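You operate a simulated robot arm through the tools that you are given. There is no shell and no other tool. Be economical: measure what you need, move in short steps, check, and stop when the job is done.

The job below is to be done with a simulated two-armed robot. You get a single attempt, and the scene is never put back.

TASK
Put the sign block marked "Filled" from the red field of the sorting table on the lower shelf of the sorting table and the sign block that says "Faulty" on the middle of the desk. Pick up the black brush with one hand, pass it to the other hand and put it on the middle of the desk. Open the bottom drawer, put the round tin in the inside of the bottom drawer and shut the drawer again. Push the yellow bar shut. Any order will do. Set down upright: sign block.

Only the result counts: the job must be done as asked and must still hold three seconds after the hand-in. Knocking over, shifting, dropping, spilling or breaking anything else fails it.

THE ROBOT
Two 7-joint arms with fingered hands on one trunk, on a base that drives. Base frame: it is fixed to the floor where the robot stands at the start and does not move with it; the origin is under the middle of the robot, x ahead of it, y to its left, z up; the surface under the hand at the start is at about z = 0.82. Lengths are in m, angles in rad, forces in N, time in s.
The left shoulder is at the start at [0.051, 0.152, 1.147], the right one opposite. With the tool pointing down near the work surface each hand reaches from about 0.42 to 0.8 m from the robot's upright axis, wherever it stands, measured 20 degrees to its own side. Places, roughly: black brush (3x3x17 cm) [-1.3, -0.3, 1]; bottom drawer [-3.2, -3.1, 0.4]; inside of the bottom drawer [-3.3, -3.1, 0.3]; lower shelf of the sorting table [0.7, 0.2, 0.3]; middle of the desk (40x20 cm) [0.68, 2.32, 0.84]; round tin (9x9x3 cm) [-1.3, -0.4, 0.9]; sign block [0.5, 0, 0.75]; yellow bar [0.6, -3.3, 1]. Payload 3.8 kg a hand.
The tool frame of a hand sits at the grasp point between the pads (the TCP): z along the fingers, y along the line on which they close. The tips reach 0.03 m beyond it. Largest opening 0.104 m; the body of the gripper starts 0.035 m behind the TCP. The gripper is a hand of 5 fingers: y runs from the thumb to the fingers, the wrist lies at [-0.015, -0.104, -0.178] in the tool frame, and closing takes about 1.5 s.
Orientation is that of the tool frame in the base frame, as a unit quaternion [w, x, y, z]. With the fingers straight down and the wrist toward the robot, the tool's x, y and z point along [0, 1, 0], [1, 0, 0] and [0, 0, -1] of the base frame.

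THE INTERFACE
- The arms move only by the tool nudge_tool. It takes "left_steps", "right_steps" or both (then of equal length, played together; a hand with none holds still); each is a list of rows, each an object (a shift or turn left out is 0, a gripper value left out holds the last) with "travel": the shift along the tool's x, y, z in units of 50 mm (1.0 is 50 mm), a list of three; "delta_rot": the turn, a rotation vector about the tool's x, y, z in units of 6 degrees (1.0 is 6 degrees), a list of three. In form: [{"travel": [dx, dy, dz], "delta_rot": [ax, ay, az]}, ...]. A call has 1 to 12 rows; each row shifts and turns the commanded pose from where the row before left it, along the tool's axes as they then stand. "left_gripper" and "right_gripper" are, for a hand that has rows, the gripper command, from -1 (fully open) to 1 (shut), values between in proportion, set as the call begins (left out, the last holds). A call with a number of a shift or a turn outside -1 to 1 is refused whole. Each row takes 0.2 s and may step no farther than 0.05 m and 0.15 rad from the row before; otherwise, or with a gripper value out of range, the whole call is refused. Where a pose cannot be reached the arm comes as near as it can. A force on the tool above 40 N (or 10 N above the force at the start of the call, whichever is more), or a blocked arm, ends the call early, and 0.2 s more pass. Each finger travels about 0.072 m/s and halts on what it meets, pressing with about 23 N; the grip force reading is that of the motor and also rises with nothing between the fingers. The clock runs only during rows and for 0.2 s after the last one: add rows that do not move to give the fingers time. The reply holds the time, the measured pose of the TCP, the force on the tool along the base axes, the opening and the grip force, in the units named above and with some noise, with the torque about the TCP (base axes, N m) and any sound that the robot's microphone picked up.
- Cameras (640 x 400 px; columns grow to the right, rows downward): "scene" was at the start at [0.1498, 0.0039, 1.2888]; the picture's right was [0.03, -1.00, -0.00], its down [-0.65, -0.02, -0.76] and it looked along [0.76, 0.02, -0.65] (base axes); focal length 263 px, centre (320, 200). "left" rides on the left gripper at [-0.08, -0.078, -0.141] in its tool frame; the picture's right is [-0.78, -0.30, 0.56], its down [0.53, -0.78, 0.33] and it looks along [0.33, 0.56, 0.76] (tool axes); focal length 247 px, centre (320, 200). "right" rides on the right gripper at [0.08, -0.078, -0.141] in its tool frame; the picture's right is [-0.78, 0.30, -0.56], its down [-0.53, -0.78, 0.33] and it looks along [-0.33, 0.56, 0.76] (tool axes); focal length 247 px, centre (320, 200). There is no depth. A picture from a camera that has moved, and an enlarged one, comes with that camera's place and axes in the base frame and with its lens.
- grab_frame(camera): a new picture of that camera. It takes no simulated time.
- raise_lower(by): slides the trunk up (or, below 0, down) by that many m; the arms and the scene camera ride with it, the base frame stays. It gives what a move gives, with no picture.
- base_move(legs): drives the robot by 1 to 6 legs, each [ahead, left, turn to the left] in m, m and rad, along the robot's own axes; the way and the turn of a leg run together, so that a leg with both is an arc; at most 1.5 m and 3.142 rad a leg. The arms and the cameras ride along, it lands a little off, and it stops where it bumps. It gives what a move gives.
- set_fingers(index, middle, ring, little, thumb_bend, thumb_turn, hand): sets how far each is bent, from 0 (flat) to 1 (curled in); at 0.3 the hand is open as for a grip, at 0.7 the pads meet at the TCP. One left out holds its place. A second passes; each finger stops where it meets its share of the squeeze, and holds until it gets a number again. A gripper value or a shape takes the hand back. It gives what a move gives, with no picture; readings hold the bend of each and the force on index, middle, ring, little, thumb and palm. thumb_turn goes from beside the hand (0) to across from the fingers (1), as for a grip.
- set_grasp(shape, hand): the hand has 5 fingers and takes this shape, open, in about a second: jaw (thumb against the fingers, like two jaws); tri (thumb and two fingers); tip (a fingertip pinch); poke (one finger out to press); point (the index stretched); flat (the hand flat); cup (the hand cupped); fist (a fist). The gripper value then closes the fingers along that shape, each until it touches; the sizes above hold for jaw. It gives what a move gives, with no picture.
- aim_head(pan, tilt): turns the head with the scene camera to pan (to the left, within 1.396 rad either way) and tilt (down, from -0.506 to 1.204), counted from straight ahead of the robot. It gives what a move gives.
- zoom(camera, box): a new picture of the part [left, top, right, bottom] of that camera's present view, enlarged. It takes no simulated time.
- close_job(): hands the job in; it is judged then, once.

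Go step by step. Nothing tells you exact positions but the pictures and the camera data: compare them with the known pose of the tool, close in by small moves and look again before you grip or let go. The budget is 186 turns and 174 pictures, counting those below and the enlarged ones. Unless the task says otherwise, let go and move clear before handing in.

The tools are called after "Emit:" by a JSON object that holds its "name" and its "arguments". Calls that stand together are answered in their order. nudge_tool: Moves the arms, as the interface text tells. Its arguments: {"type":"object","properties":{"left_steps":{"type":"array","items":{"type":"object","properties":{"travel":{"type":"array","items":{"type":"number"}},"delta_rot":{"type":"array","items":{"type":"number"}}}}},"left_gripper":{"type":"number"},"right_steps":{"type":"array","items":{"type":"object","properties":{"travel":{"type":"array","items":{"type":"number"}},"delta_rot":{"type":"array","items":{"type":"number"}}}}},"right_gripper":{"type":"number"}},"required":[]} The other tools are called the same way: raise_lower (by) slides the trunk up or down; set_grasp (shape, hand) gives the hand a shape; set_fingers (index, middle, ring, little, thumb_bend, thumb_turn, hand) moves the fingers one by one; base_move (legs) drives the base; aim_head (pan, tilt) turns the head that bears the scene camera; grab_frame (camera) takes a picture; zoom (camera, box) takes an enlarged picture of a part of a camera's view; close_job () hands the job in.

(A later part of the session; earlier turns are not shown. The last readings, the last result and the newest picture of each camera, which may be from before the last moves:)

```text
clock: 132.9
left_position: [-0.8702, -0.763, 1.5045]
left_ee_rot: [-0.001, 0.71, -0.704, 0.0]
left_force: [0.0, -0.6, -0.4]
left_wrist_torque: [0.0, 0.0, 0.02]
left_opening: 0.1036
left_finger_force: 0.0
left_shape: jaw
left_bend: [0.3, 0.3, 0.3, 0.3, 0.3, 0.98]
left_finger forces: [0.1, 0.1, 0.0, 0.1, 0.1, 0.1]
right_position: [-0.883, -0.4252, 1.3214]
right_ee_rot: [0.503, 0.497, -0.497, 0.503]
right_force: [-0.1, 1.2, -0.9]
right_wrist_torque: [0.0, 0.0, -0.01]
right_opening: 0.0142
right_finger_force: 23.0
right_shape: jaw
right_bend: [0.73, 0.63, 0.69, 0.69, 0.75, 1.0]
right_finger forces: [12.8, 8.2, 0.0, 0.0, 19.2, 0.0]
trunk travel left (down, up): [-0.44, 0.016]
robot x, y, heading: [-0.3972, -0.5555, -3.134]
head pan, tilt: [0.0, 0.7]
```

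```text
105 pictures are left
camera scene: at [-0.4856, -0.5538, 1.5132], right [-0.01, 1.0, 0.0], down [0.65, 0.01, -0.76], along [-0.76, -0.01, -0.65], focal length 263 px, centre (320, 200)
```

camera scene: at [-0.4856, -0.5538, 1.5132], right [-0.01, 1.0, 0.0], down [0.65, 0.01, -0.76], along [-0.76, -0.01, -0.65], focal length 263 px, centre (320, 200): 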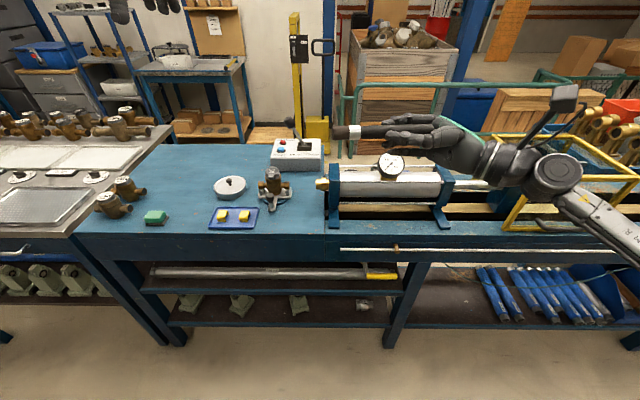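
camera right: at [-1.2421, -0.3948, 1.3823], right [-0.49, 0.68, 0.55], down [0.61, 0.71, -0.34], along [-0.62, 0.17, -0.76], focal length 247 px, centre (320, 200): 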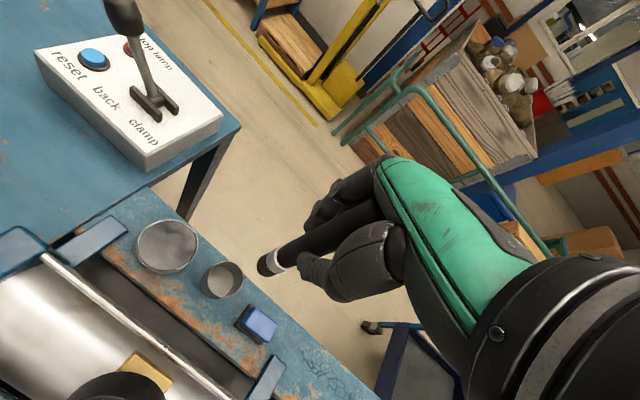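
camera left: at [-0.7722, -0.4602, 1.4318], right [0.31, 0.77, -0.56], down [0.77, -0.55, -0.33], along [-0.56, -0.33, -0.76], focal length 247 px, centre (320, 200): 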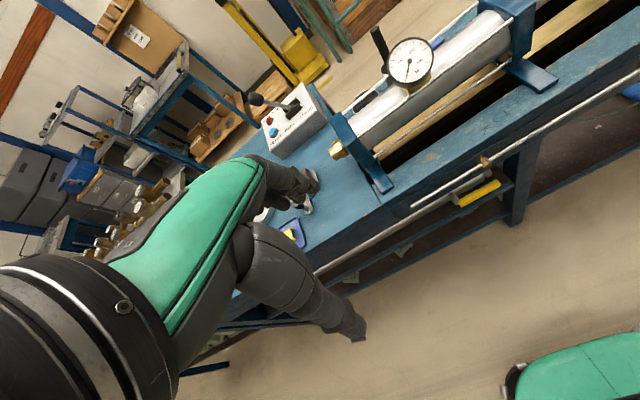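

The brush is horizontal, pointing left, with the ferrule at about (-0.882,-0.506,1.32). I bring the left hand above it.

Emit:
{"name": "nudge_tool", "arguments": {"left_steps": [{"travel": [-0.83, 0.04, 0]}, {"travel": [-0.83, 0.04, 0]}, {"travel": [-0.83, 0.04, 0]}, {"travel": [-0.83, 0.04, 0]}, {"travel": [-0.83, 0.04, 0]}, {"travel": [-0.81, 0.04, 0]}, {"travel": [0, 0, 0.9]}, {"travel": [0, 0, 0.9]}, {}], "left_gripper": -1}}

Emit:
{"name": "grab_frame", "arguments": {"camera": "left"}}

Emit:
{"name": "grab_frame", "arguments": {"camera": "scene"}}

```text
clock: 134.9
left_position: [-0.8815, -0.5144, 1.4174]
left_ee_rot: [0.0, 0.709, -0.705, 0.001]
left_force: [0.5, -0.1, -0.4]
left_wrist_torque: [0.01, 0.02, 0.02]
left_opening: 0.1034
left_finger_force: 0.0
left_shape: jaw
left_bend: [0.3, 0.3, 0.3, 0.3, 0.3, 0.98]
left_finger forces: [0.0, 0.1, 0.0, 0.0, 0.0, 0.0]
right_position: [-0.8828, -0.4245, 1.3214]
right_ee_rot: [0.503, 0.496, -0.499, 0.502]
right_force: [0.6, 0.4, -0.5]
right_wrist_torque: [0.04, -0.04, 0.02]
right_opening: 0.0141
right_finger_force: 22.7
right_shape: jaw
right_bend: [0.73, 0.63, 0.69, 0.69, 0.75, 1.0]
right_finger forces: [12.9, 8.3, 0.0, 0.0, 19.3, 0.0]
trunk travel left (down, up): [-0.44, 0.016]
robot x, y, heading: [-0.3989, -0.5525, -3.132]
head pan, tilt: [0.0, 0.7]
```

```text
104 pictures are left
camera left: at [-0.8044, -0.4337, 1.5593], right [0.29, 0.78, -0.56], down [0.78, -0.53, -0.33], along [-0.55, -0.34, -0.76], focal length 247 px, centre (320, 200)
```

left: 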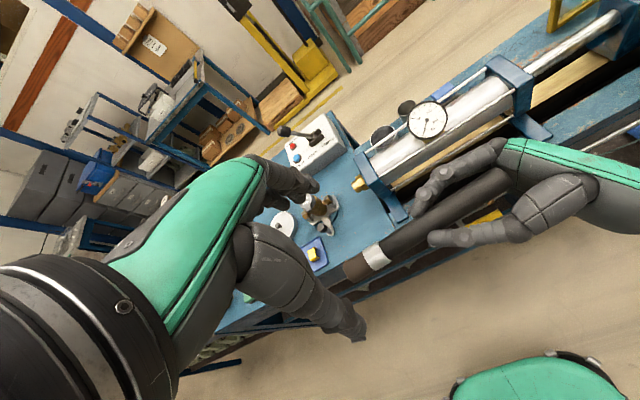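

```text
103 pictures are left
camera scene: at [-0.485, -0.5524, 1.5133], right [-0.01, 1.0, 0.0], down [0.64, 0.0, -0.76], along [-0.76, -0.01, -0.64], focal length 263 px, centre (320, 200)
```

scene: 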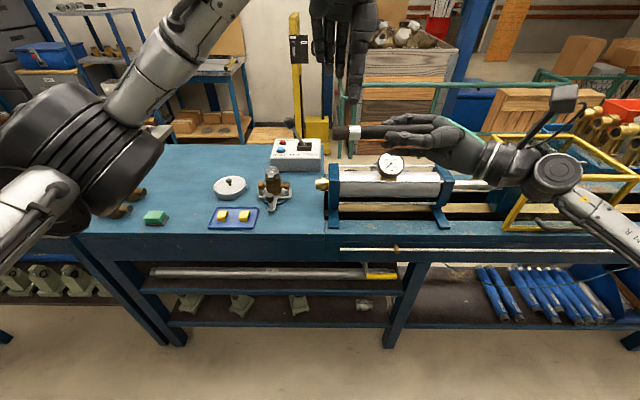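

Aligned over the ferrule. I descend and close the left hand.

Emit:
{"name": "nudge_tool", "arguments": {"left_steps": [{"travel": [0, 0, 0.9]}, {"travel": [0, 0, 0.9]}, {}]}}

Emit:
{"name": "grab_frame", "arguments": {"camera": "left"}}

```text
clock: 135.7
left_position: [-0.8836, -0.5157, 1.3256]
left_ee_rot: [0.0, 0.71, -0.704, 0.001]
left_force: [-0.2, -0.2, -0.2]
left_wrist_torque: [0.02, 0.0, 0.01]
left_opening: 0.1035
left_finger_force: 0.1
left_shape: jaw
left_bend: [0.3, 0.3, 0.3, 0.3, 0.3, 0.98]
left_finger forces: [0.0, 0.0, 0.1, 0.1, 0.1, 0.1]
right_position: [-0.8819, -0.4248, 1.321]
right_ee_rot: [0.503, 0.497, -0.498, 0.503]
right_force: [0.3, 0.2, -1.0]
right_wrist_torque: [-0.01, 0.0, -0.01]
right_opening: 0.0143
right_finger_force: 23.1
right_shape: jaw
right_bend: [0.73, 0.63, 0.69, 0.69, 0.75, 1.0]
right_finger forces: [12.9, 8.2, 0.1, 0.1, 19.3, 0.1]
trunk travel left (down, up): [-0.44, 0.016]
robot x, y, heading: [-0.3952, -0.5526, -3.129]
head pan, tilt: [0.0, 0.7]
```

```text
102 pictures are left
camera left: at [-0.8049, -0.4338, 1.4673], right [0.29, 0.78, -0.56], down [0.78, -0.53, -0.33], along [-0.55, -0.34, -0.76], focal length 247 px, centre (320, 200)
```

left: 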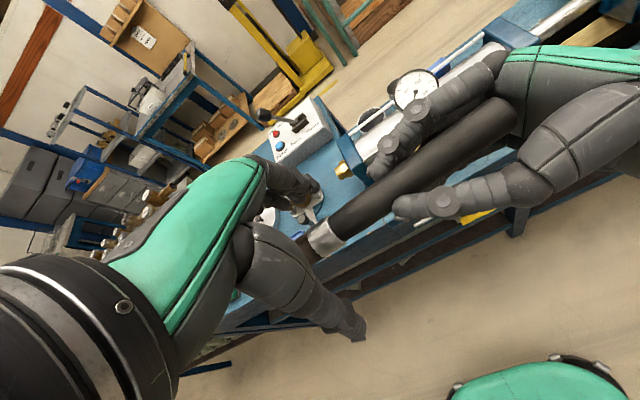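

Emit:
{"name": "nudge_tool", "arguments": {"left_steps": [{}, {}, {}, {}, {}, {}, {}, {}, {}], "left_gripper": 1}}

Emit:
{"name": "grab_frame", "arguments": {"camera": "left"}}

```text
clock: 137.7
left_position: [-0.8837, -0.5165, 1.3248]
left_ee_rot: [0.001, 0.71, -0.704, 0.001]
left_force: [0.6, -1.9, 0.8]
left_wrist_torque: [-0.04, -0.01, 0.06]
left_opening: 0.0079
left_finger_force: 22.9
left_shape: jaw
left_bend: [0.73, 0.7, 0.7, 0.7, 0.78, 1.0]
left_finger forces: [7.9, 0.6, 0.5, 0.0, 14.8, 0.1]
right_position: [-0.8827, -0.425, 1.3214]
right_ee_rot: [0.503, 0.496, -0.498, 0.503]
right_force: [-1.2, 2.4, 0.6]
right_wrist_torque: [-0.1, -0.04, -0.19]
right_opening: 0.0141
right_finger_force: 22.8
right_shape: jaw
right_bend: [0.73, 0.63, 0.69, 0.69, 0.75, 1.0]
right_finger forces: [14.2, 8.1, 0.1, 0.0, 18.7, 0.0]
trunk travel left (down, up): [-0.44, 0.016]
robot x, y, heading: [-0.3988, -0.5543, -3.13]
head pan, tilt: [0.0, 0.7]
```

```text
101 pictures are left
camera left: at [-0.8058, -0.4343, 1.4674], right [0.29, 0.78, -0.56], down [0.78, -0.53, -0.33], along [-0.55, -0.34, -0.76], focal length 247 px, centre (320, 200)
```

left: 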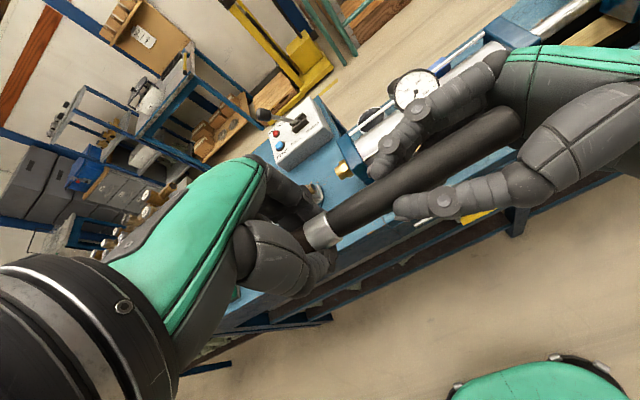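

The left hand holds only the bristle end, weakly. I reopen it, shift 3.5 cm toward the handle, and close again.

Emit:
{"name": "nudge_tool", "arguments": {"left_steps": [{}, {}, {}, {}, {}, {"travel": [-0.4, 0, 0]}, {"travel": [-0.35, 0, 0]}, {}], "left_gripper": -0.5}}

Emit:
{"name": "grab_frame", "arguments": {"camera": "left"}}

Emit:
{"name": "nudge_tool", "arguments": {"left_steps": [{}, {}, {}, {}, {}, {}, {}, {}], "left_gripper": 1}}

Emit:
{"name": "grab_frame", "arguments": {"camera": "left"}}

```text
clock: 139.5
left_position: [-0.8818, -0.4787, 1.3245]
left_ee_rot: [0.0, 0.71, -0.704, 0.0]
left_force: [0.1, -0.5, -0.5]
left_wrist_torque: [0.01, 0.01, 0.01]
left_opening: 0.0777
left_finger_force: 0.1
left_shape: jaw
left_bend: [0.27, 0.36, 0.33, 0.34, 0.54, 0.99]
left_finger forces: [0.0, 0.0, 0.1, 0.0, 0.0, 0.1]
right_position: [-0.8831, -0.4246, 1.3218]
right_ee_rot: [0.504, 0.497, -0.498, 0.502]
right_force: [-0.1, 0.3, -1.0]
right_wrist_torque: [0.02, 0.02, 0.0]
right_opening: 0.014
right_finger_force: 22.9
right_shape: jaw
right_bend: [0.73, 0.63, 0.69, 0.69, 0.75, 1.0]
right_finger forces: [13.0, 8.3, 0.1, 0.1, 19.4, 0.1]
trunk travel left (down, up): [-0.44, 0.016]
robot x, y, heading: [-0.3992, -0.5511, -3.137]
head pan, tilt: [0.0, 0.7]
```

```text
100 pictures are left
camera left: at [-0.8048, -0.398, 1.4663], right [0.29, 0.78, -0.56], down [0.78, -0.53, -0.33], along [-0.55, -0.34, -0.76], focal length 247 px, centre (320, 200)
```

left: 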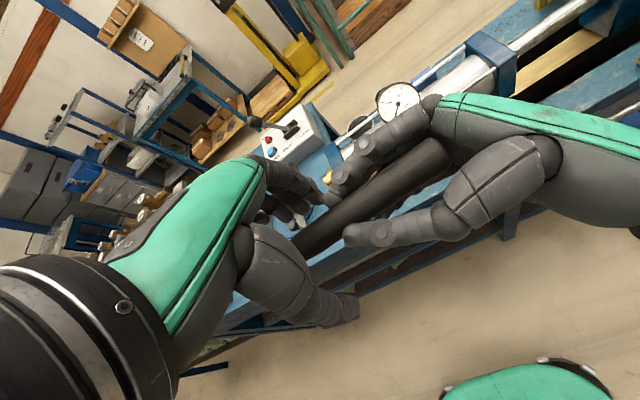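

```text
clock: 141.3
left_position: [-0.8824, -0.4775, 1.3233]
left_ee_rot: [0.0, 0.71, -0.704, 0.002]
left_force: [3.1, -2.0, -1.9]
left_wrist_torque: [-0.01, -0.02, -0.03]
left_opening: 0.0055
left_finger_force: 23.0
left_shape: jaw
left_bend: [0.73, 0.7, 0.7, 0.67, 0.76, 1.0]
left_finger forces: [7.1, 0.1, 1.7, 1.2, 18.4, 0.0]
right_position: [-0.8838, -0.4249, 1.3224]
right_ee_rot: [0.503, 0.497, -0.498, 0.503]
right_force: [-2.2, 2.0, 1.5]
right_wrist_torque: [-0.12, 0.0, -0.03]
right_opening: 0.014
right_finger_force: 23.2
right_shape: jaw
right_bend: [0.73, 0.63, 0.69, 0.69, 0.75, 1.0]
right_finger forces: [14.9, 8.3, 0.1, 0.0, 19.3, 0.1]
trunk travel left (down, up): [-0.44, 0.016]
robot x, y, heading: [-0.3986, -0.5521, -3.131]
head pan, tilt: [0.0, 0.7]
```

```text
99 pictures are left
camera left: at [-0.8047, -0.3975, 1.4662], right [0.29, 0.78, -0.56], down [0.78, -0.53, -0.33], along [-0.55, -0.34, -0.76], focal length 247 px, centre (320, 200)
```

left: 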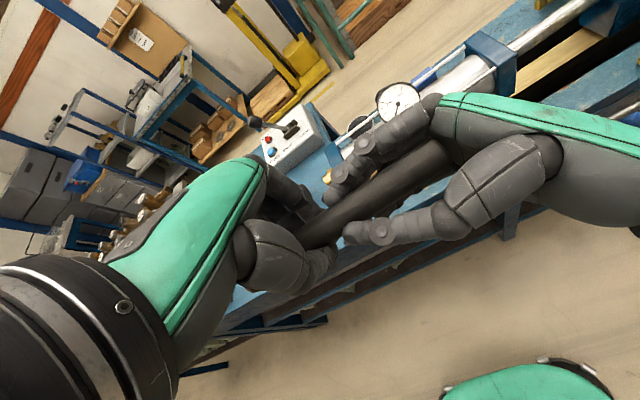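

Emit:
{"name": "zoom", "arguments": {"camera": "left", "box": [220, 140, 460, 320]}}

Emit:
{"name": "zoom", "arguments": {"camera": "scene", "box": [270, 60, 470, 190]}}

Emit:
{"name": "zoom", "arguments": {"camera": "right", "box": [180, 80, 460, 320]}}

```text
2.22 times, centred on (340, 230) of left
camera zoom: at [-0.8047, -0.3975, 1.4662], right [0.29, 0.78, -0.56], down [0.78, -0.53, -0.33], along [-0.55, -0.34, -0.76], focal length 549 px, centre (276, 133)
```

zoom: 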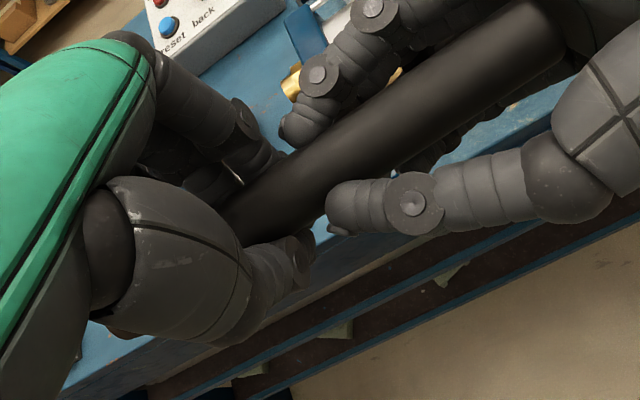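

```text
3.08 times, centred on (370, 125) of scene
camera zoom: at [-0.4855, -0.5536, 1.5132], right [-0.01, 1.0, 0.0], down [0.65, 0.01, -0.76], along [-0.76, -0.01, -0.65], focal length 809 px, centre (166, 431)
```

zoom: 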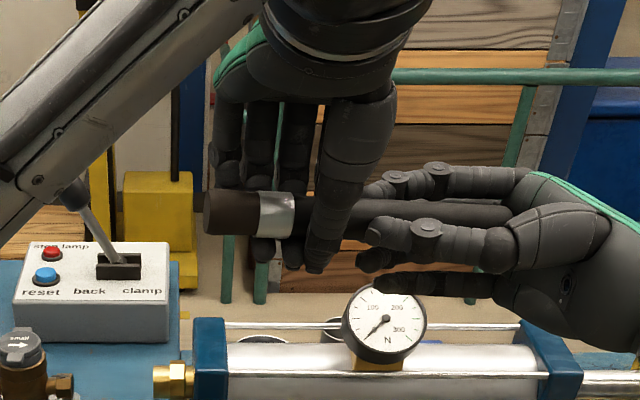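

```text
1.67 times, centred on (320, 200) of right
camera zoom: at [-0.804, -0.2834, 1.3999], right [-0.3, 0.55, -0.78], down [0.78, -0.34, -0.53], along [-0.56, -0.76, -0.33], focal length 412 px, centre (320, 200)
```

zoom: 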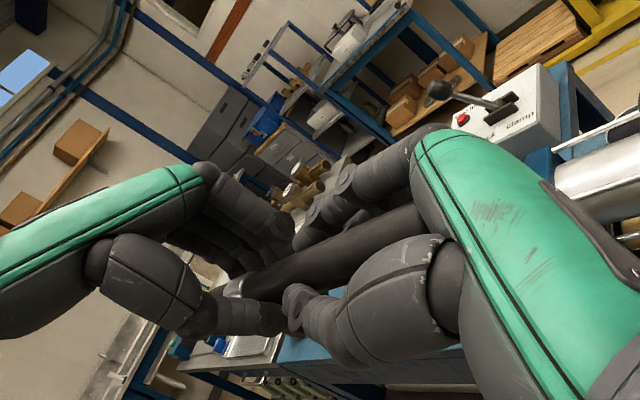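

The left hand has a solid hold around the handle. I open the right hand and withdraw it to the right.

Emit:
{"name": "nudge_tool", "arguments": {"right_steps": [{}, {}, {}, {}, {}], "right_gripper": -0.3}}

Emit:
{"name": "grab_frame", "arguments": {"camera": "scene"}}

```text
clock: 142.5
left_position: [-0.8812, -0.478, 1.3249]
left_ee_rot: [0.0, 0.71, -0.705, 0.0]
left_force: [-0.2, -0.2, 0.7]
left_wrist_torque: [-0.02, -0.01, -0.02]
left_opening: 0.0057
left_finger_force: 22.7
left_shape: jaw
left_bend: [0.73, 0.7, 0.7, 0.7, 0.77, 1.0]
left_finger forces: [8.0, 0.0, 1.0, 0.8, 15.4, 0.1]
right_position: [-0.8837, -0.4256, 1.3212]
right_ee_rot: [0.503, 0.497, -0.498, 0.502]
right_force: [0.2, 0.1, 0.0]
right_wrist_torque: [-0.01, -0.02, 0.03]
right_opening: 0.0671
right_finger_force: 0.1
right_shape: jaw
right_bend: [0.28, 0.39, 0.36, 0.36, 0.62, 1.0]
right_finger forces: [0.1, 0.1, 0.0, 0.0, 0.1, 0.0]
trunk travel left (down, up): [-0.44, 0.016]
robot x, y, heading: [-0.4003, -0.5541, -3.132]
head pan, tilt: [0.0, 0.7]
```

```text
95 pictures are left
camera scene: at [-0.4855, -0.5536, 1.5132], right [-0.01, 1.0, 0.0], down [0.65, 0.01, -0.76], along [-0.76, -0.01, -0.65], focal length 263 px, centre (320, 200)
```

scene: 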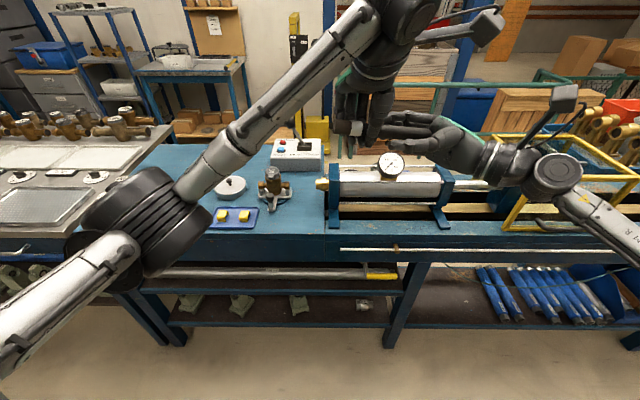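

Brush stays in the left hand. I withdraw the right hand along its axis.

Emit:
{"name": "nudge_tool", "arguments": {"right_steps": [{"travel": [0, 0, -0.6]}, {"travel": [0, 0, -0.9]}, {"travel": [0, 0, -0.9]}, {"travel": [0, 0, -0.9]}]}}

Emit:
{"name": "zoom", "arguments": {"camera": "scene", "box": [270, 60, 510, 210]}}

Emit:
{"name": "grab_frame", "arguments": {"camera": "left"}}

```text
clock: 143.5
left_position: [-0.8819, -0.4767, 1.3249]
left_ee_rot: [0.0, 0.709, -0.705, 0.001]
left_force: [-0.4, 0.5, -0.2]
left_wrist_torque: [-0.05, 0.01, 0.02]
left_opening: 0.0062
left_finger_force: 23.1
left_shape: jaw
left_bend: [0.73, 0.7, 0.7, 0.7, 0.77, 1.0]
left_finger forces: [7.9, 0.0, 1.0, 0.8, 15.4, 0.0]
right_position: [-0.8809, -0.2592, 1.3176]
right_ee_rot: [0.503, 0.496, -0.497, 0.503]
right_force: [0.6, 0.0, 0.4]
right_wrist_torque: [0.02, -0.01, 0.04]
right_opening: 0.0676
right_finger_force: 0.1
right_shape: jaw
right_bend: [0.28, 0.39, 0.36, 0.36, 0.62, 1.0]
right_finger forces: [0.0, 0.1, 0.0, 0.1, 0.0, 0.1]
trunk travel left (down, up): [-0.44, 0.016]
robot x, y, heading: [-0.3978, -0.5515, -3.132]
head pan, tilt: [0.0, 0.7]
```

```text
2.67 times, centred on (390, 135) of scene
camera zoom: at [-0.4858, -0.5527, 1.5132], right [-0.01, 1.0, 0.0], down [0.65, 0.0, -0.76], along [-0.76, -0.01, -0.65], focal length 701 px, centre (133, 373)
```

zoom: 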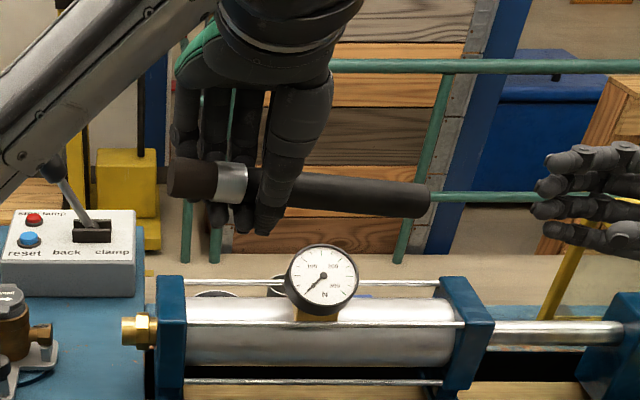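

```text
93 pictures are left
camera left: at [-0.805, -0.3966, 1.4661], right [0.29, 0.78, -0.56], down [0.78, -0.53, -0.33], along [-0.55, -0.34, -0.76], focal length 247 px, centre (320, 200)
```

left: 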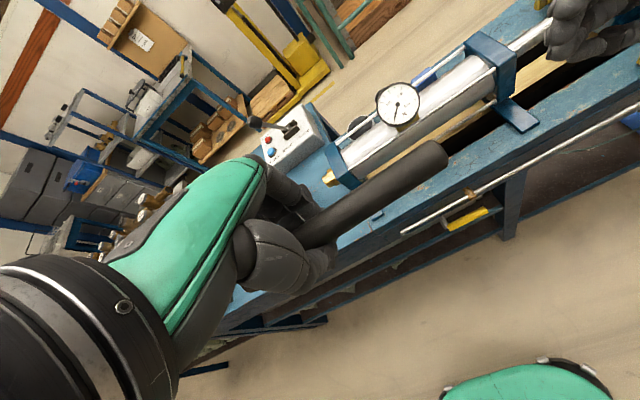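

Handover is done. I restore the right hand to pointing down and move the left hand out to its side.

Emit:
{"name": "nudge_tool", "arguments": {"right_steps": [{"delta_rot": [0, -1, 0]}, {"delta_rot": [0, -1, 0]}, {"delta_rot": [0, -1, 0]}, {"delta_rot": [0, -1, 0]}, {"delta_rot": [0, -1, 0]}, {"delta_rot": [0, -1, 0]}, {"delta_rot": [0, -1, 0]}, {"delta_rot": [0, -1, 0]}, {"delta_rot": [0, -1, 0]}, {"delta_rot": [0, -1, 0]}, {"delta_rot": [0, -1, 0]}, {"delta_rot": [0, -1, 0]}], "left_steps": [{"travel": [0.5, 0.2, 0]}, {"travel": [0.5, 0.2, 0]}, {"travel": [0.5, 0.2, 0]}, {"travel": [0.5, 0.2, 0]}, {"travel": [0.5, 0.2, 0]}, {"travel": [0.5, 0.2, 0]}, {"travel": [0.5, 0.2, 0]}, {"travel": [0.5, 0.2, 0]}, {"travel": [0.5, 0, 0]}, {}, {}, {}], "right_gripper": -1}}

Emit:
{"name": "nudge_tool", "arguments": {"right_steps": [{"delta_rot": [0, -1, 0]}, {"delta_rot": [0, -1, 0]}, {"delta_rot": [0, -1, 0]}]}}

Emit:
{"name": "base_move", "arguments": {"legs": [[0, 0, -3.14]]}}

Emit:
{"name": "raise_lower", "arguments": {"by": -0.21}}

Emit:
{"name": "grab_frame", "arguments": {"camera": "scene"}}

```text
clock: 146.1
left_position: [-0.965, -0.7031, 1.3265]
left_ee_rot: [0.001, 0.71, -0.705, 0.0]
left_force: [0.6, 0.5, -1.2]
left_wrist_torque: [-0.01, 0.0, -0.01]
left_opening: 0.0057
left_finger_force: 22.7
left_shape: jaw
left_bend: [0.73, 0.7, 0.7, 0.7, 0.77, 1.0]
left_finger forces: [7.8, 0.1, 1.1, 0.7, 15.4, 0.1]
right_position: [-0.8837, -0.2605, 1.3207]
right_ee_rot: [-0.114, -0.697, 0.699, -0.113]
right_force: [-0.3, -0.7, -0.1]
right_wrist_torque: [0.0, 0.04, -0.04]
right_opening: 0.1034
right_finger_force: 0.1
right_shape: jaw
right_bend: [0.3, 0.3, 0.3, 0.3, 0.3, 0.98]
right_finger forces: [0.0, 0.0, 0.0, 0.1, 0.0, 0.0]
trunk travel left (down, up): [-0.44, 0.016]
robot x, y, heading: [-0.3935, -0.5541, -3.134]
head pan, tilt: [0.0, 0.7]
```

```text
clock: 146.9
left_position: [-0.9649, -0.7046, 1.3262]
left_ee_rot: [0.0, 0.71, -0.704, 0.0]
left_force: [0.1, -0.1, -0.4]
left_wrist_torque: [0.01, 0.01, -0.04]
left_opening: 0.0059
left_finger_force: 22.9
left_shape: jaw
left_bend: [0.73, 0.7, 0.7, 0.7, 0.77, 1.0]
left_finger forces: [7.9, 0.0, 1.2, 0.7, 15.4, 0.1]
right_position: [-0.8833, -0.2613, 1.32]
right_ee_rot: [-0.003, -0.706, 0.708, -0.004]
right_force: [-0.1, -0.4, -0.2]
right_wrist_torque: [-0.04, 0.0, 0.0]
right_opening: 0.1035
right_finger_force: 0.1
right_shape: jaw
right_bend: [0.3, 0.3, 0.3, 0.3, 0.3, 0.98]
right_finger forces: [0.1, 0.1, 0.0, 0.0, 0.0, 0.0]
trunk travel left (down, up): [-0.44, 0.016]
robot x, y, heading: [-0.3954, -0.5533, -3.133]
head pan, tilt: [0.0, 0.7]
```

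```text
clock: 154.4
left_position: [0.1464, -0.34, 1.3264]
left_ee_rot: [0.0, 0.66, 0.751, 0.0]
left_force: [0.0, -0.1, -0.6]
left_wrist_torque: [0.02, 0.0, 0.01]
left_opening: 0.0059
left_finger_force: 23.5
left_shape: jaw
left_bend: [0.73, 0.7, 0.7, 0.7, 0.77, 1.0]
left_finger forces: [7.2, 0.1, 0.8, 0.7, 14.9, 0.0]
right_position: [0.1181, -0.7877, 1.3203]
right_ee_rot: [-0.004, 0.664, 0.748, 0.004]
right_force: [0.4, 0.7, -0.1]
right_wrist_torque: [0.01, 0.01, 0.01]
right_opening: 0.1037
right_finger_force: 0.0
right_shape: jaw
right_bend: [0.3, 0.3, 0.3, 0.3, 0.3, 0.98]
right_finger forces: [0.1, 0.0, 0.0, 0.0, 0.0, 0.1]
trunk travel left (down, up): [-0.44, 0.016]
robot x, y, heading: [-0.3993, -0.5548, 0.133]
head pan, tilt: [0.0, 0.7]
```

```text
clock: 156.7
left_position: [0.146, -0.3389, 1.116]
left_ee_rot: [0.0, 0.66, 0.751, 0.0]
left_force: [-0.8, 0.1, 0.1]
left_wrist_torque: [0.03, 0.03, -0.01]
left_opening: 0.006
left_finger_force: 22.7
left_shape: jaw
left_bend: [0.73, 0.7, 0.7, 0.7, 0.77, 1.0]
left_finger forces: [7.0, 0.0, 0.8, 0.7, 14.9, 0.0]
right_position: [0.1194, -0.7874, 1.1108]
right_ee_rot: [-0.004, 0.663, 0.749, 0.004]
right_force: [0.2, -0.3, -1.5]
right_wrist_torque: [0.0, 0.01, -0.02]
right_opening: 0.1036
right_finger_force: 0.0
right_shape: jaw
right_bend: [0.3, 0.3, 0.3, 0.3, 0.3, 0.98]
right_finger forces: [0.0, 0.0, 0.0, 0.1, 0.0, 0.0]
trunk travel left (down, up): [-0.23, 0.226]
robot x, y, heading: [-0.3951, -0.558, 0.13]
head pan, tilt: [0.0, 0.7]
```

```text
92 pictures are left
camera scene: at [-0.2584, -0.5348, 1.2839], right [0.13, -0.99, 0.0], down [-0.74, -0.1, -0.67], along [0.67, 0.09, -0.74], focal length 263 px, centre (320, 200)
```

scene: 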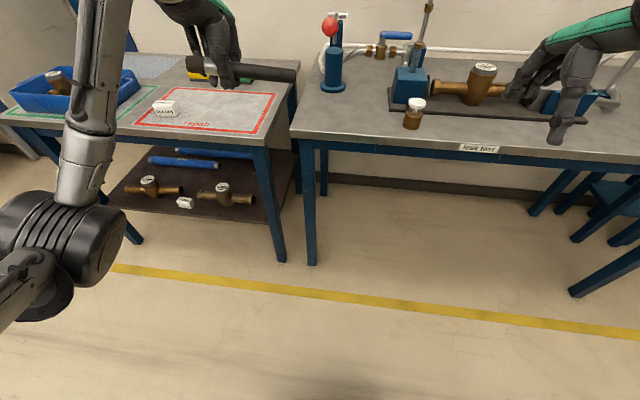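

Heading is 0.13; I correct it and drive to the desk.

Emit:
{"name": "base_move", "arguments": {"legs": [[0, 0, -0.132], [0, 1.44, 0], [0, 1.43, 0]]}}

Emit:
{"name": "aim_head", "arguments": {"pan": 0, "tilt": 0.75}}

Emit:
{"name": "grab_frame", "arguments": {"camera": "scene"}}

```text
clock: 171.0
left_position: [0.2117, 2.4273, 1.1157]
left_ee_rot: [0.0, 0.712, 0.702, 0.001]
left_force: [0.1, 0.1, -0.1]
left_wrist_torque: [-0.01, 0.01, 0.01]
left_opening: 0.006
left_finger_force: 22.4
left_shape: jaw
left_bend: [0.73, 0.7, 0.7, 0.7, 0.77, 1.0]
left_finger forces: [7.0, 0.1, 0.8, 0.7, 14.7, 0.0]
right_position: [0.1205, 1.9864, 1.1097]
right_ee_rot: [-0.004, 0.714, 0.7, 0.004]
right_force: [-0.1, -1.2, -0.4]
right_wrist_torque: [0.0, -0.01, 0.0]
right_opening: 0.1034
right_finger_force: 0.1
right_shape: jaw
right_bend: [0.3, 0.3, 0.3, 0.3, 0.3, 0.98]
right_finger forces: [0.0, 0.0, 0.0, 0.0, 0.0, 0.0]
trunk travel left (down, up): [-0.23, 0.226]
robot x, y, heading: [-0.355, 2.2904, -0.017]
head pan, tilt: [0.0, 0.7]
```

```text
clock: 171.6
left_position: [0.2121, 2.4264, 1.1162]
left_ee_rot: [0.0, 0.712, 0.703, 0.0]
left_force: [0.8, 0.0, -1.2]
left_wrist_torque: [0.0, -0.04, 0.03]
left_opening: 0.0059
left_finger_force: 23.1
left_shape: jaw
left_bend: [0.73, 0.7, 0.7, 0.7, 0.77, 1.0]
left_finger forces: [7.1, 0.0, 0.9, 0.7, 14.8, 0.0]
right_position: [0.122, 1.9865, 1.11]
right_ee_rot: [-0.004, 0.714, 0.7, 0.004]
right_force: [-0.5, 0.1, -0.3]
right_wrist_torque: [0.01, -0.01, -0.02]
right_opening: 0.1036
right_finger_force: 0.0
right_shape: jaw
right_bend: [0.3, 0.3, 0.3, 0.3, 0.3, 0.98]
right_finger forces: [0.0, 0.1, 0.0, 0.1, 0.0, 0.1]
trunk travel left (down, up): [-0.23, 0.226]
robot x, y, heading: [-0.3597, 2.2906, -0.01]
head pan, tilt: [0.0, 0.75]
```

```text
91 pictures are left
camera scene: at [-0.2191, 2.2897, 1.2799], right [-0.01, -1.0, 0.0], down [-0.77, 0.01, -0.63], along [0.63, -0.01, -0.77], focal length 263 px, centre (320, 200)
```

scene: 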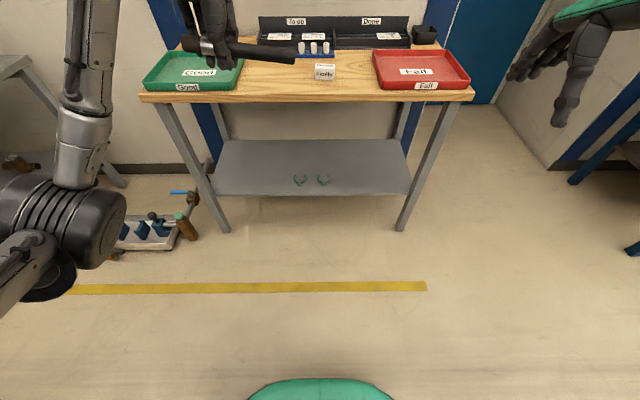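

Emit:
{"name": "base_move", "arguments": {"legs": [[0.44, 0.045, 0.012]]}}

Emit:
{"name": "grab_frame", "arguments": {"camera": "scene"}}

Emit:
{"name": "grab_frame", "arguments": {"camera": "left"}}

```text
clock: 174.3
left_position: [0.6413, 2.4846, 1.1161]
left_ee_rot: [0.0, 0.704, 0.71, 0.001]
left_force: [0.3, -1.0, -0.3]
left_wrist_torque: [0.02, 0.02, 0.0]
left_opening: 0.0057
left_finger_force: 23.2
left_shape: jaw
left_bend: [0.73, 0.7, 0.7, 0.7, 0.77, 1.0]
left_finger forces: [7.0, 0.0, 0.8, 0.7, 14.8, 0.0]
right_position: [0.5599, 2.0422, 1.1097]
right_ee_rot: [-0.004, 0.707, 0.707, 0.004]
right_force: [0.5, 0.0, 0.5]
right_wrist_torque: [-0.02, -0.03, -0.01]
right_opening: 0.1036
right_finger_force: 0.0
right_shape: jaw
right_bend: [0.3, 0.3, 0.3, 0.3, 0.3, 0.98]
right_finger forces: [0.0, 0.0, 0.0, 0.0, 0.0, 0.1]
trunk travel left (down, up): [-0.23, 0.226]
robot x, y, heading: [0.075, 2.335, 0.01]
head pan, tilt: [0.0, 0.75]
```

```text
90 pictures are left
camera scene: at [0.2132, 2.3378, 1.28], right [0.01, -1.0, 0.0], down [-0.77, -0.01, -0.63], along [0.63, 0.01, -0.77], focal length 263 px, centre (320, 200)
```

scene: 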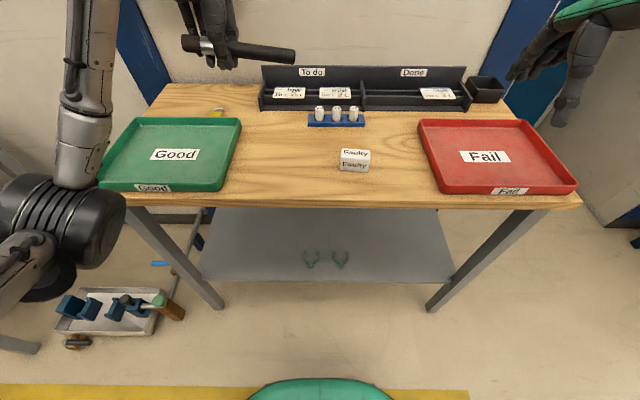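

```text
89 pictures are left
camera left: at [0.5645, 2.4034, 1.2579], right [-0.29, -0.78, -0.56], down [-0.78, 0.53, -0.33], along [0.55, 0.34, -0.76], focal length 247 px, centre (320, 200)
```

left: 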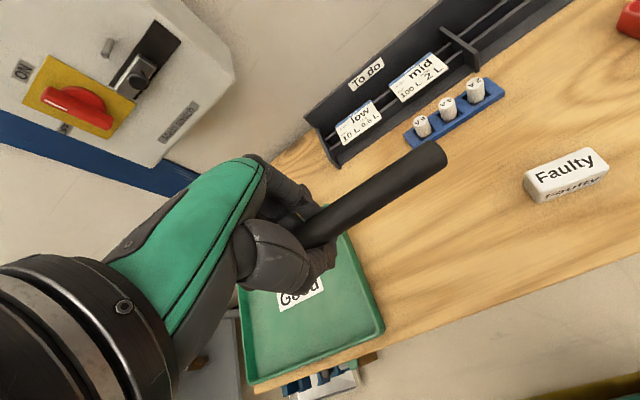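

The brush spans y≈2.38–2.54; I shift it 4.5 cm right and lower it between Faulty and the green tray.

Emit:
{"name": "nudge_tool", "arguments": {"left_steps": [{"travel": [-0.9, 0.25, 0]}, {"travel": [0, 0, 0.9]}, {"travel": [0, 0, 0.9]}, {"travel": [0, 0, 0.9]}, {"travel": [0, 0, 0.9]}, {"travel": [0, 0, 0.4]}, {}]}}

Emit:
{"name": "grab_frame", "arguments": {"camera": "left"}}

Emit:
{"name": "zoom", "arguments": {"camera": "scene", "box": [180, 80, 420, 230]}}

```text
clock: 175.9
left_position: [0.6542, 2.4381, 0.9183]
left_ee_rot: [0.0, 0.704, 0.711, 0.0]
left_force: [-0.7, -0.6, -0.9]
left_wrist_torque: [0.0, 0.02, -0.02]
left_opening: 0.0061
left_finger_force: 22.8
left_shape: jaw
left_bend: [0.73, 0.7, 0.7, 0.7, 0.77, 1.0]
left_finger forces: [6.7, 0.0, 0.7, 0.7, 14.7, 0.0]
right_position: [0.5605, 2.0411, 1.1101]
right_ee_rot: [-0.004, 0.707, 0.707, 0.002]
right_force: [-0.6, -0.2, -1.5]
right_wrist_torque: [0.01, -0.03, -0.01]
right_opening: 0.1035
right_finger_force: 0.0
right_shape: jaw
right_bend: [0.3, 0.3, 0.3, 0.3, 0.3, 0.98]
right_finger forces: [0.0, 0.1, 0.0, 0.0, 0.0, 0.1]
trunk travel left (down, up): [-0.23, 0.226]
robot x, y, heading: [0.0754, 2.3343, 0.01]
head pan, tilt: [0.0, 0.75]
```

```text
88 pictures are left
camera left: at [0.5787, 2.3576, 1.0602], right [-0.29, -0.78, -0.56], down [-0.78, 0.53, -0.33], along [0.55, 0.34, -0.76], focal length 247 px, centre (320, 200)
```

left: 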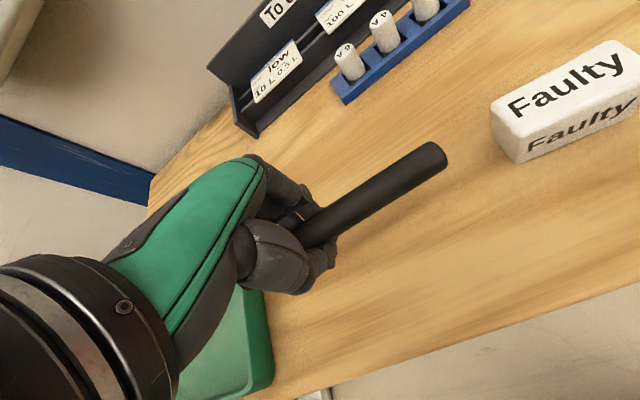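

```text
2.67 times, centred on (300, 155) of scene
camera zoom: at [0.2134, 2.3377, 1.28], right [0.01, -1.0, 0.0], down [-0.77, -0.01, -0.63], along [0.63, 0.01, -0.77], focal length 701 px, centre (373, 320)
```

zoom: 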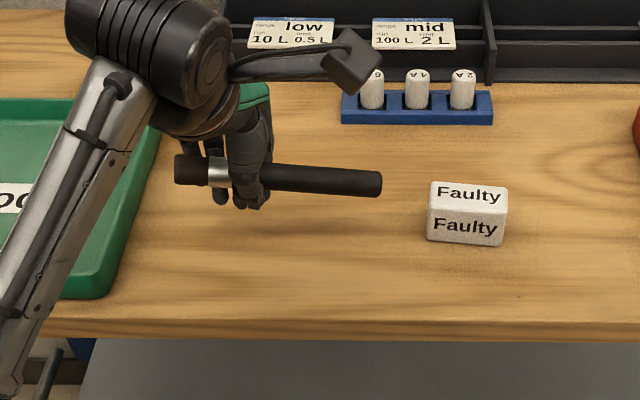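

Emit:
{"name": "nudge_tool", "arguments": {"left_steps": [{"travel": [0, 0, 0.4]}, {}]}}

Emit:
{"name": "nudge_tool", "arguments": {"left_steps": [{"travel": [0, 0, 0.2]}, {}]}}

Emit:
{"name": "nudge_tool", "arguments": {"left_steps": [{"travel": [0, 0, 0.15]}, {}]}}

```text
clock: 176.5
left_position: [0.6549, 2.4382, 0.8974]
left_ee_rot: [0.001, 0.704, 0.71, 0.0]
left_force: [0.6, 0.9, -0.4]
left_wrist_torque: [0.0, 0.02, 0.0]
left_opening: 0.0057
left_finger_force: 23.3
left_shape: jaw
left_bend: [0.73, 0.7, 0.7, 0.7, 0.77, 1.0]
left_finger forces: [6.7, 0.0, 0.7, 0.6, 14.8, 0.0]
right_position: [0.5602, 2.0423, 1.1093]
right_ee_rot: [-0.004, 0.707, 0.707, 0.003]
right_force: [0.2, 0.9, -0.2]
right_wrist_torque: [0.03, -0.02, 0.0]
right_opening: 0.1036
right_finger_force: 0.1
right_shape: jaw
right_bend: [0.3, 0.3, 0.3, 0.3, 0.3, 0.98]
right_finger forces: [0.0, 0.0, 0.0, 0.1, 0.0, 0.0]
trunk travel left (down, up): [-0.23, 0.226]
robot x, y, heading: [0.0731, 2.338, 0.009]
head pan, tilt: [0.0, 0.75]
```

```text
clock: 177.1
left_position: [0.6543, 2.4385, 0.8877]
left_ee_rot: [0.0, 0.704, 0.71, 0.0]
left_force: [0.1, 0.0, -0.7]
left_wrist_torque: [0.01, -0.01, 0.0]
left_opening: 0.0058
left_finger_force: 23.0
left_shape: jaw
left_bend: [0.73, 0.7, 0.7, 0.7, 0.77, 1.0]
left_finger forces: [6.7, 0.0, 0.6, 0.6, 14.7, 0.0]
right_position: [0.5613, 2.0411, 1.1096]
right_ee_rot: [-0.005, 0.706, 0.708, 0.005]
right_force: [-0.4, 0.2, -0.8]
right_wrist_torque: [0.01, 0.02, 0.01]
right_opening: 0.1039
right_finger_force: 0.0
right_shape: jaw
right_bend: [0.3, 0.3, 0.3, 0.3, 0.3, 0.98]
right_finger forces: [0.0, 0.1, 0.0, 0.0, 0.1, 0.0]
trunk travel left (down, up): [-0.23, 0.226]
robot x, y, heading: [0.0757, 2.3318, 0.007]
head pan, tilt: [0.0, 0.75]
```

```text
clock: 177.7
left_position: [0.6541, 2.4382, 0.8804]
left_ee_rot: [-0.001, 0.703, 0.711, 0.001]
left_force: [0.1, -0.1, -0.1]
left_wrist_torque: [0.03, 0.02, -0.01]
left_opening: 0.006
left_finger_force: 22.9
left_shape: jaw
left_bend: [0.73, 0.7, 0.7, 0.7, 0.77, 1.0]
left_finger forces: [6.7, 0.0, 0.8, 0.8, 14.8, 0.0]
right_position: [0.5605, 2.0417, 1.11]
right_ee_rot: [-0.004, 0.707, 0.707, 0.004]
right_force: [0.6, 0.4, -0.1]
right_wrist_torque: [-0.02, -0.01, 0.0]
right_opening: 0.1037
right_finger_force: 0.1
right_shape: jaw
right_bend: [0.3, 0.3, 0.3, 0.3, 0.3, 0.98]
right_finger forces: [0.0, 0.1, 0.0, 0.0, 0.0, 0.1]
trunk travel left (down, up): [-0.23, 0.226]
robot x, y, heading: [0.0721, 2.3313, 0.005]
head pan, tilt: [0.0, 0.75]
```

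Emit:
{"name": "nudge_tool", "arguments": {"left_steps": [{"travel": [0, 0, 0.1]}, {}]}}

Emit:
{"name": "nudge_tool", "arguments": {"left_steps": [{"travel": [0, 0, 0.1]}, {}]}}

Emit:
{"name": "grab_frame", "arguments": {"camera": "left"}}

```text
clock: 178.3
left_position: [0.6529, 2.4393, 0.8793]
left_ee_rot: [0.004, 0.703, 0.711, 0.002]
left_force: [6.1, 1.2, 19.1]
left_wrist_torque: [-0.12, -0.32, 0.05]
left_opening: 0.006
left_finger_force: 23.5
left_shape: jaw
left_bend: [0.73, 0.7, 0.7, 0.7, 0.78, 1.0]
left_finger forces: [30.0, 0.2, 0.7, 0.7, 14.7, 0.1]
right_position: [0.559, 2.0422, 1.1117]
right_ee_rot: [-0.003, 0.707, 0.707, 0.005]
right_force: [-0.2, 0.3, 0.2]
right_wrist_torque: [-0.02, -0.01, 0.0]
right_opening: 0.1036
right_finger_force: 0.0
right_shape: jaw
right_bend: [0.3, 0.3, 0.3, 0.3, 0.3, 0.98]
right_finger forces: [0.0, 0.0, 0.0, 0.0, 0.1, 0.1]
trunk travel left (down, up): [-0.23, 0.226]
robot x, y, heading: [0.0729, 2.3344, 0.012]
head pan, tilt: [0.0, 0.75]
```

```text
clock: 178.9
left_position: [0.6547, 2.4392, 0.8789]
left_ee_rot: [0.01, 0.703, 0.711, 0.006]
left_force: [-5.3, 1.0, 15.2]
left_wrist_torque: [-0.06, 0.13, -0.04]
left_opening: 0.0065
left_finger_force: 23.3
left_shape: jaw
left_bend: [0.73, 0.7, 0.7, 0.7, 0.78, 1.0]
left_finger forces: [25.4, 0.0, 0.3, 0.8, 0.3, 0.0]
right_position: [0.5601, 2.0425, 1.1091]
right_ee_rot: [-0.004, 0.707, 0.708, 0.004]
right_force: [-0.5, -0.1, -0.9]
right_wrist_torque: [-0.01, -0.03, -0.02]
right_opening: 0.1037
right_finger_force: 0.1
right_shape: jaw
right_bend: [0.3, 0.3, 0.3, 0.3, 0.3, 0.98]
right_finger forces: [0.1, 0.0, 0.0, 0.0, 0.0, 0.0]
trunk travel left (down, up): [-0.23, 0.226]
robot x, y, heading: [0.0739, 2.3331, 0.008]
head pan, tilt: [0.0, 0.75]
stopped in row 2 (left hand): the force on the tool passed its limit at 41 N (the readings are from after the stop); the commanded pose is now the measured one
```

```text
86 pictures are left
camera left: at [0.5767, 2.3583, 1.0187], right [-0.28, -0.78, -0.56], down [-0.77, 0.53, -0.35], along [0.57, 0.34, -0.75], focal length 247 px, centre (320, 200)
```

left: 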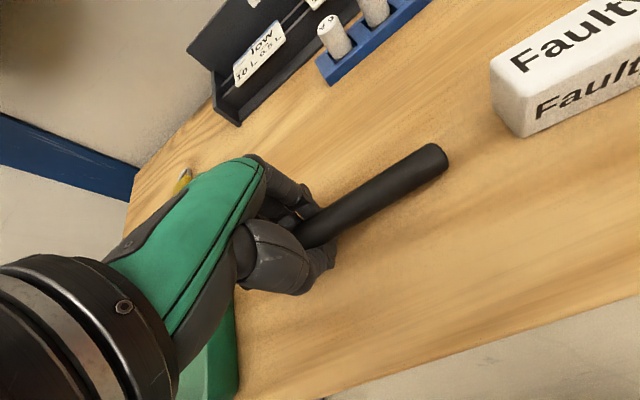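

Fingertips touch the desk. I ease up a few millimetres and open gently so the brush settles between the fingers.

Emit:
{"name": "nudge_tool", "arguments": {"left_steps": [{"travel": [0, 0, -0.08]}, {}]}}

Emit:
{"name": "nudge_tool", "arguments": {"left_steps": [{}, {}, {}], "left_gripper": 0.5}}

Emit:
{"name": "grab_frame", "arguments": {"camera": "left"}}

```text
clock: 179.5
left_position: [0.6558, 2.4397, 0.8788]
left_ee_rot: [0.006, 0.703, 0.711, 0.004]
left_force: [-2.1, -1.0, 3.6]
left_wrist_torque: [-0.04, 0.02, -0.03]
left_opening: 0.0063
left_finger_force: 22.9
left_shape: jaw
left_bend: [0.73, 0.7, 0.7, 0.7, 0.78, 1.0]
left_finger forces: [6.5, 0.0, 0.5, 0.8, 16.5, 0.0]
right_position: [0.5592, 2.0423, 1.11]
right_ee_rot: [-0.004, 0.707, 0.707, 0.003]
right_force: [0.6, -0.4, 0.3]
right_wrist_torque: [-0.02, 0.02, -0.04]
right_opening: 0.1039
right_finger_force: 0.1
right_shape: jaw
right_bend: [0.3, 0.3, 0.3, 0.3, 0.3, 0.98]
right_finger forces: [0.0, 0.0, 0.0, 0.0, 0.0, 0.1]
trunk travel left (down, up): [-0.23, 0.226]
robot x, y, heading: [0.0747, 2.3346, 0.011]
head pan, tilt: [0.0, 0.75]
```

```text
clock: 180.3
left_position: [0.6564, 2.4393, 0.8814]
left_ee_rot: [0.007, 0.703, 0.711, 0.005]
left_force: [1.3, 0.5, 6.6]
left_wrist_torque: [0.01, -0.03, 0.02]
left_opening: 0.0256
left_finger_force: 0.0
left_shape: jaw
left_bend: [0.74, 0.56, 0.54, 0.5, 0.77, 1.0]
left_finger forces: [1.6, 0.4, 0.0, 0.0, 5.5, 0.1]
right_position: [0.5606, 2.0416, 1.1105]
right_ee_rot: [-0.004, 0.707, 0.707, 0.004]
right_force: [-0.4, 0.2, -0.1]
right_wrist_torque: [0.02, 0.0, -0.01]
right_opening: 0.1036
right_finger_force: 0.0
right_shape: jaw
right_bend: [0.3, 0.3, 0.3, 0.3, 0.3, 0.98]
right_finger forces: [0.0, 0.1, 0.0, 0.1, 0.0, 0.0]
trunk travel left (down, up): [-0.23, 0.226]
robot x, y, heading: [0.0721, 2.3314, 0.01]
head pan, tilt: [0.0, 0.75]
```

```text
85 pictures are left
camera left: at [0.5782, 2.3588, 1.0213], right [-0.28, -0.78, -0.56], down [-0.78, 0.53, -0.35], along [0.57, 0.34, -0.75], focal length 247 px, centre (320, 200)
```

left: 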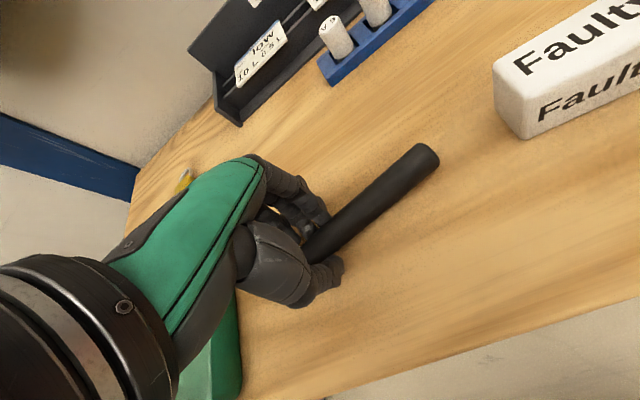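

Brush has settled. I open further and raise the hand.

Emit:
{"name": "nudge_tool", "arguments": {"left_steps": [{}, {}, {}, {}], "left_gripper": -0.3}}

Emit:
{"name": "grab_frame", "arguments": {"camera": "left"}}

```text
clock: 181.3
left_position: [0.6567, 2.4395, 0.881]
left_ee_rot: [0.008, 0.703, 0.711, 0.006]
left_force: [5.6, 0.0, 16.6]
left_wrist_torque: [-0.06, 0.4, -0.01]
left_opening: 0.0612
left_finger_force: 0.1
left_shape: jaw
left_bend: [0.28, 0.39, 0.36, 0.36, 0.68, 1.0]
left_finger forces: [0.0, 0.1, 0.1, 0.0, 15.8, 0.0]
right_position: [0.5594, 2.0414, 1.1108]
right_ee_rot: [-0.002, 0.707, 0.707, 0.005]
right_force: [1.1, 0.4, -0.7]
right_wrist_torque: [-0.01, 0.0, 0.01]
right_opening: 0.1036
right_finger_force: 0.1
right_shape: jaw
right_bend: [0.3, 0.3, 0.3, 0.3, 0.3, 0.98]
right_finger forces: [0.0, 0.1, 0.0, 0.1, 0.0, 0.0]
trunk travel left (down, up): [-0.23, 0.226]
robot x, y, heading: [0.078, 2.3351, 0.012]
head pan, tilt: [0.0, 0.75]
```

```text
84 pictures are left
camera left: at [0.5778, 2.3586, 1.0217], right [-0.28, -0.78, -0.56], down [-0.78, 0.53, -0.35], along [0.57, 0.34, -0.75], focal length 247 px, centre (320, 200)
```

left: 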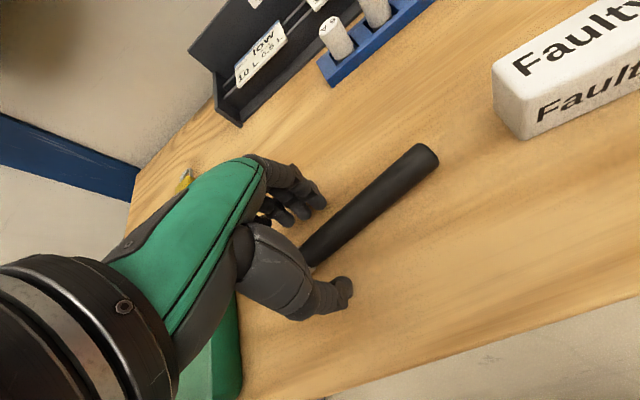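

Emit:
{"name": "nudge_tool", "arguments": {"left_steps": [{"travel": [0, 0, -0.5]}, {"travel": [0, 0, -0.9]}, {"travel": [0, 0, -0.9]}, {"travel": [0, 0, -0.9]}, {"travel": [0, 0, -0.9]}, {"travel": [0, 0, -0.9]}], "left_gripper": -0.3}}

Emit:
{"name": "base_move", "arguments": {"legs": [[-0.43, 0, 0]]}}

Emit:
{"name": "grab_frame", "arguments": {"camera": "scene"}}

```text
clock: 182.7
left_position: [0.6473, 2.4434, 1.1289]
left_ee_rot: [0.006, 0.704, 0.711, 0.004]
left_force: [-0.2, 0.1, 0.0]
left_wrist_torque: [-0.01, 0.01, -0.02]
left_opening: 0.0671
left_finger_force: 0.1
left_shape: jaw
left_bend: [0.28, 0.39, 0.36, 0.36, 0.62, 1.0]
left_finger forces: [0.0, 0.0, 0.0, 0.1, 0.0, 0.0]
right_position: [0.5601, 2.0423, 1.1102]
right_ee_rot: [-0.003, 0.707, 0.707, 0.003]
right_force: [0.2, 0.5, -0.1]
right_wrist_torque: [0.0, 0.01, 0.02]
right_opening: 0.1037
right_finger_force: 0.1
right_shape: jaw
right_bend: [0.3, 0.3, 0.3, 0.3, 0.3, 0.98]
right_finger forces: [0.0, 0.1, 0.0, 0.1, 0.0, 0.1]
trunk travel left (down, up): [-0.23, 0.226]
robot x, y, heading: [0.0734, 2.3381, 0.008]
head pan, tilt: [0.0, 0.75]
```

```text
clock: 185.3
left_position: [0.2097, 2.4342, 1.1284]
left_ee_rot: [0.006, 0.706, 0.708, 0.003]
left_force: [0.1, 0.1, 0.4]
left_wrist_torque: [-0.03, 0.03, 0.0]
left_opening: 0.0671
left_finger_force: 0.0
left_shape: jaw
left_bend: [0.28, 0.39, 0.36, 0.36, 0.62, 1.0]
left_finger forces: [0.0, 0.0, 0.0, 0.0, 0.1, 0.1]
right_position: [0.1188, 2.0351, 1.1093]
right_ee_rot: [-0.004, 0.71, 0.704, 0.003]
right_force: [-1.4, 0.8, 0.3]
right_wrist_torque: [0.0, -0.01, 0.01]
right_opening: 0.1039
right_finger_force: 0.2
right_shape: jaw
right_bend: [0.3, 0.3, 0.3, 0.3, 0.3, 0.98]
right_finger forces: [0.0, 0.0, 0.0, 0.0, 0.0, 0.1]
trunk travel left (down, up): [-0.23, 0.226]
robot x, y, heading: [-0.3638, 2.33, 0.002]
head pan, tilt: [0.0, 0.75]
```

```text
83 pictures are left
camera scene: at [-0.2255, 2.3339, 1.2798], right [0.0, -1.0, 0.0], down [-0.77, 0.0, -0.63], along [0.63, 0.0, -0.77], focal length 263 px, centre (320, 200)
```

scene: 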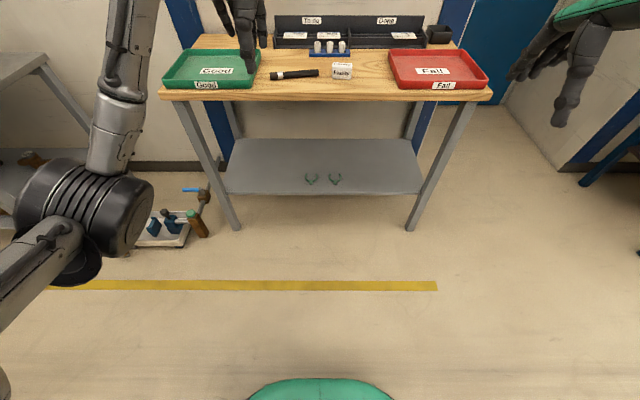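

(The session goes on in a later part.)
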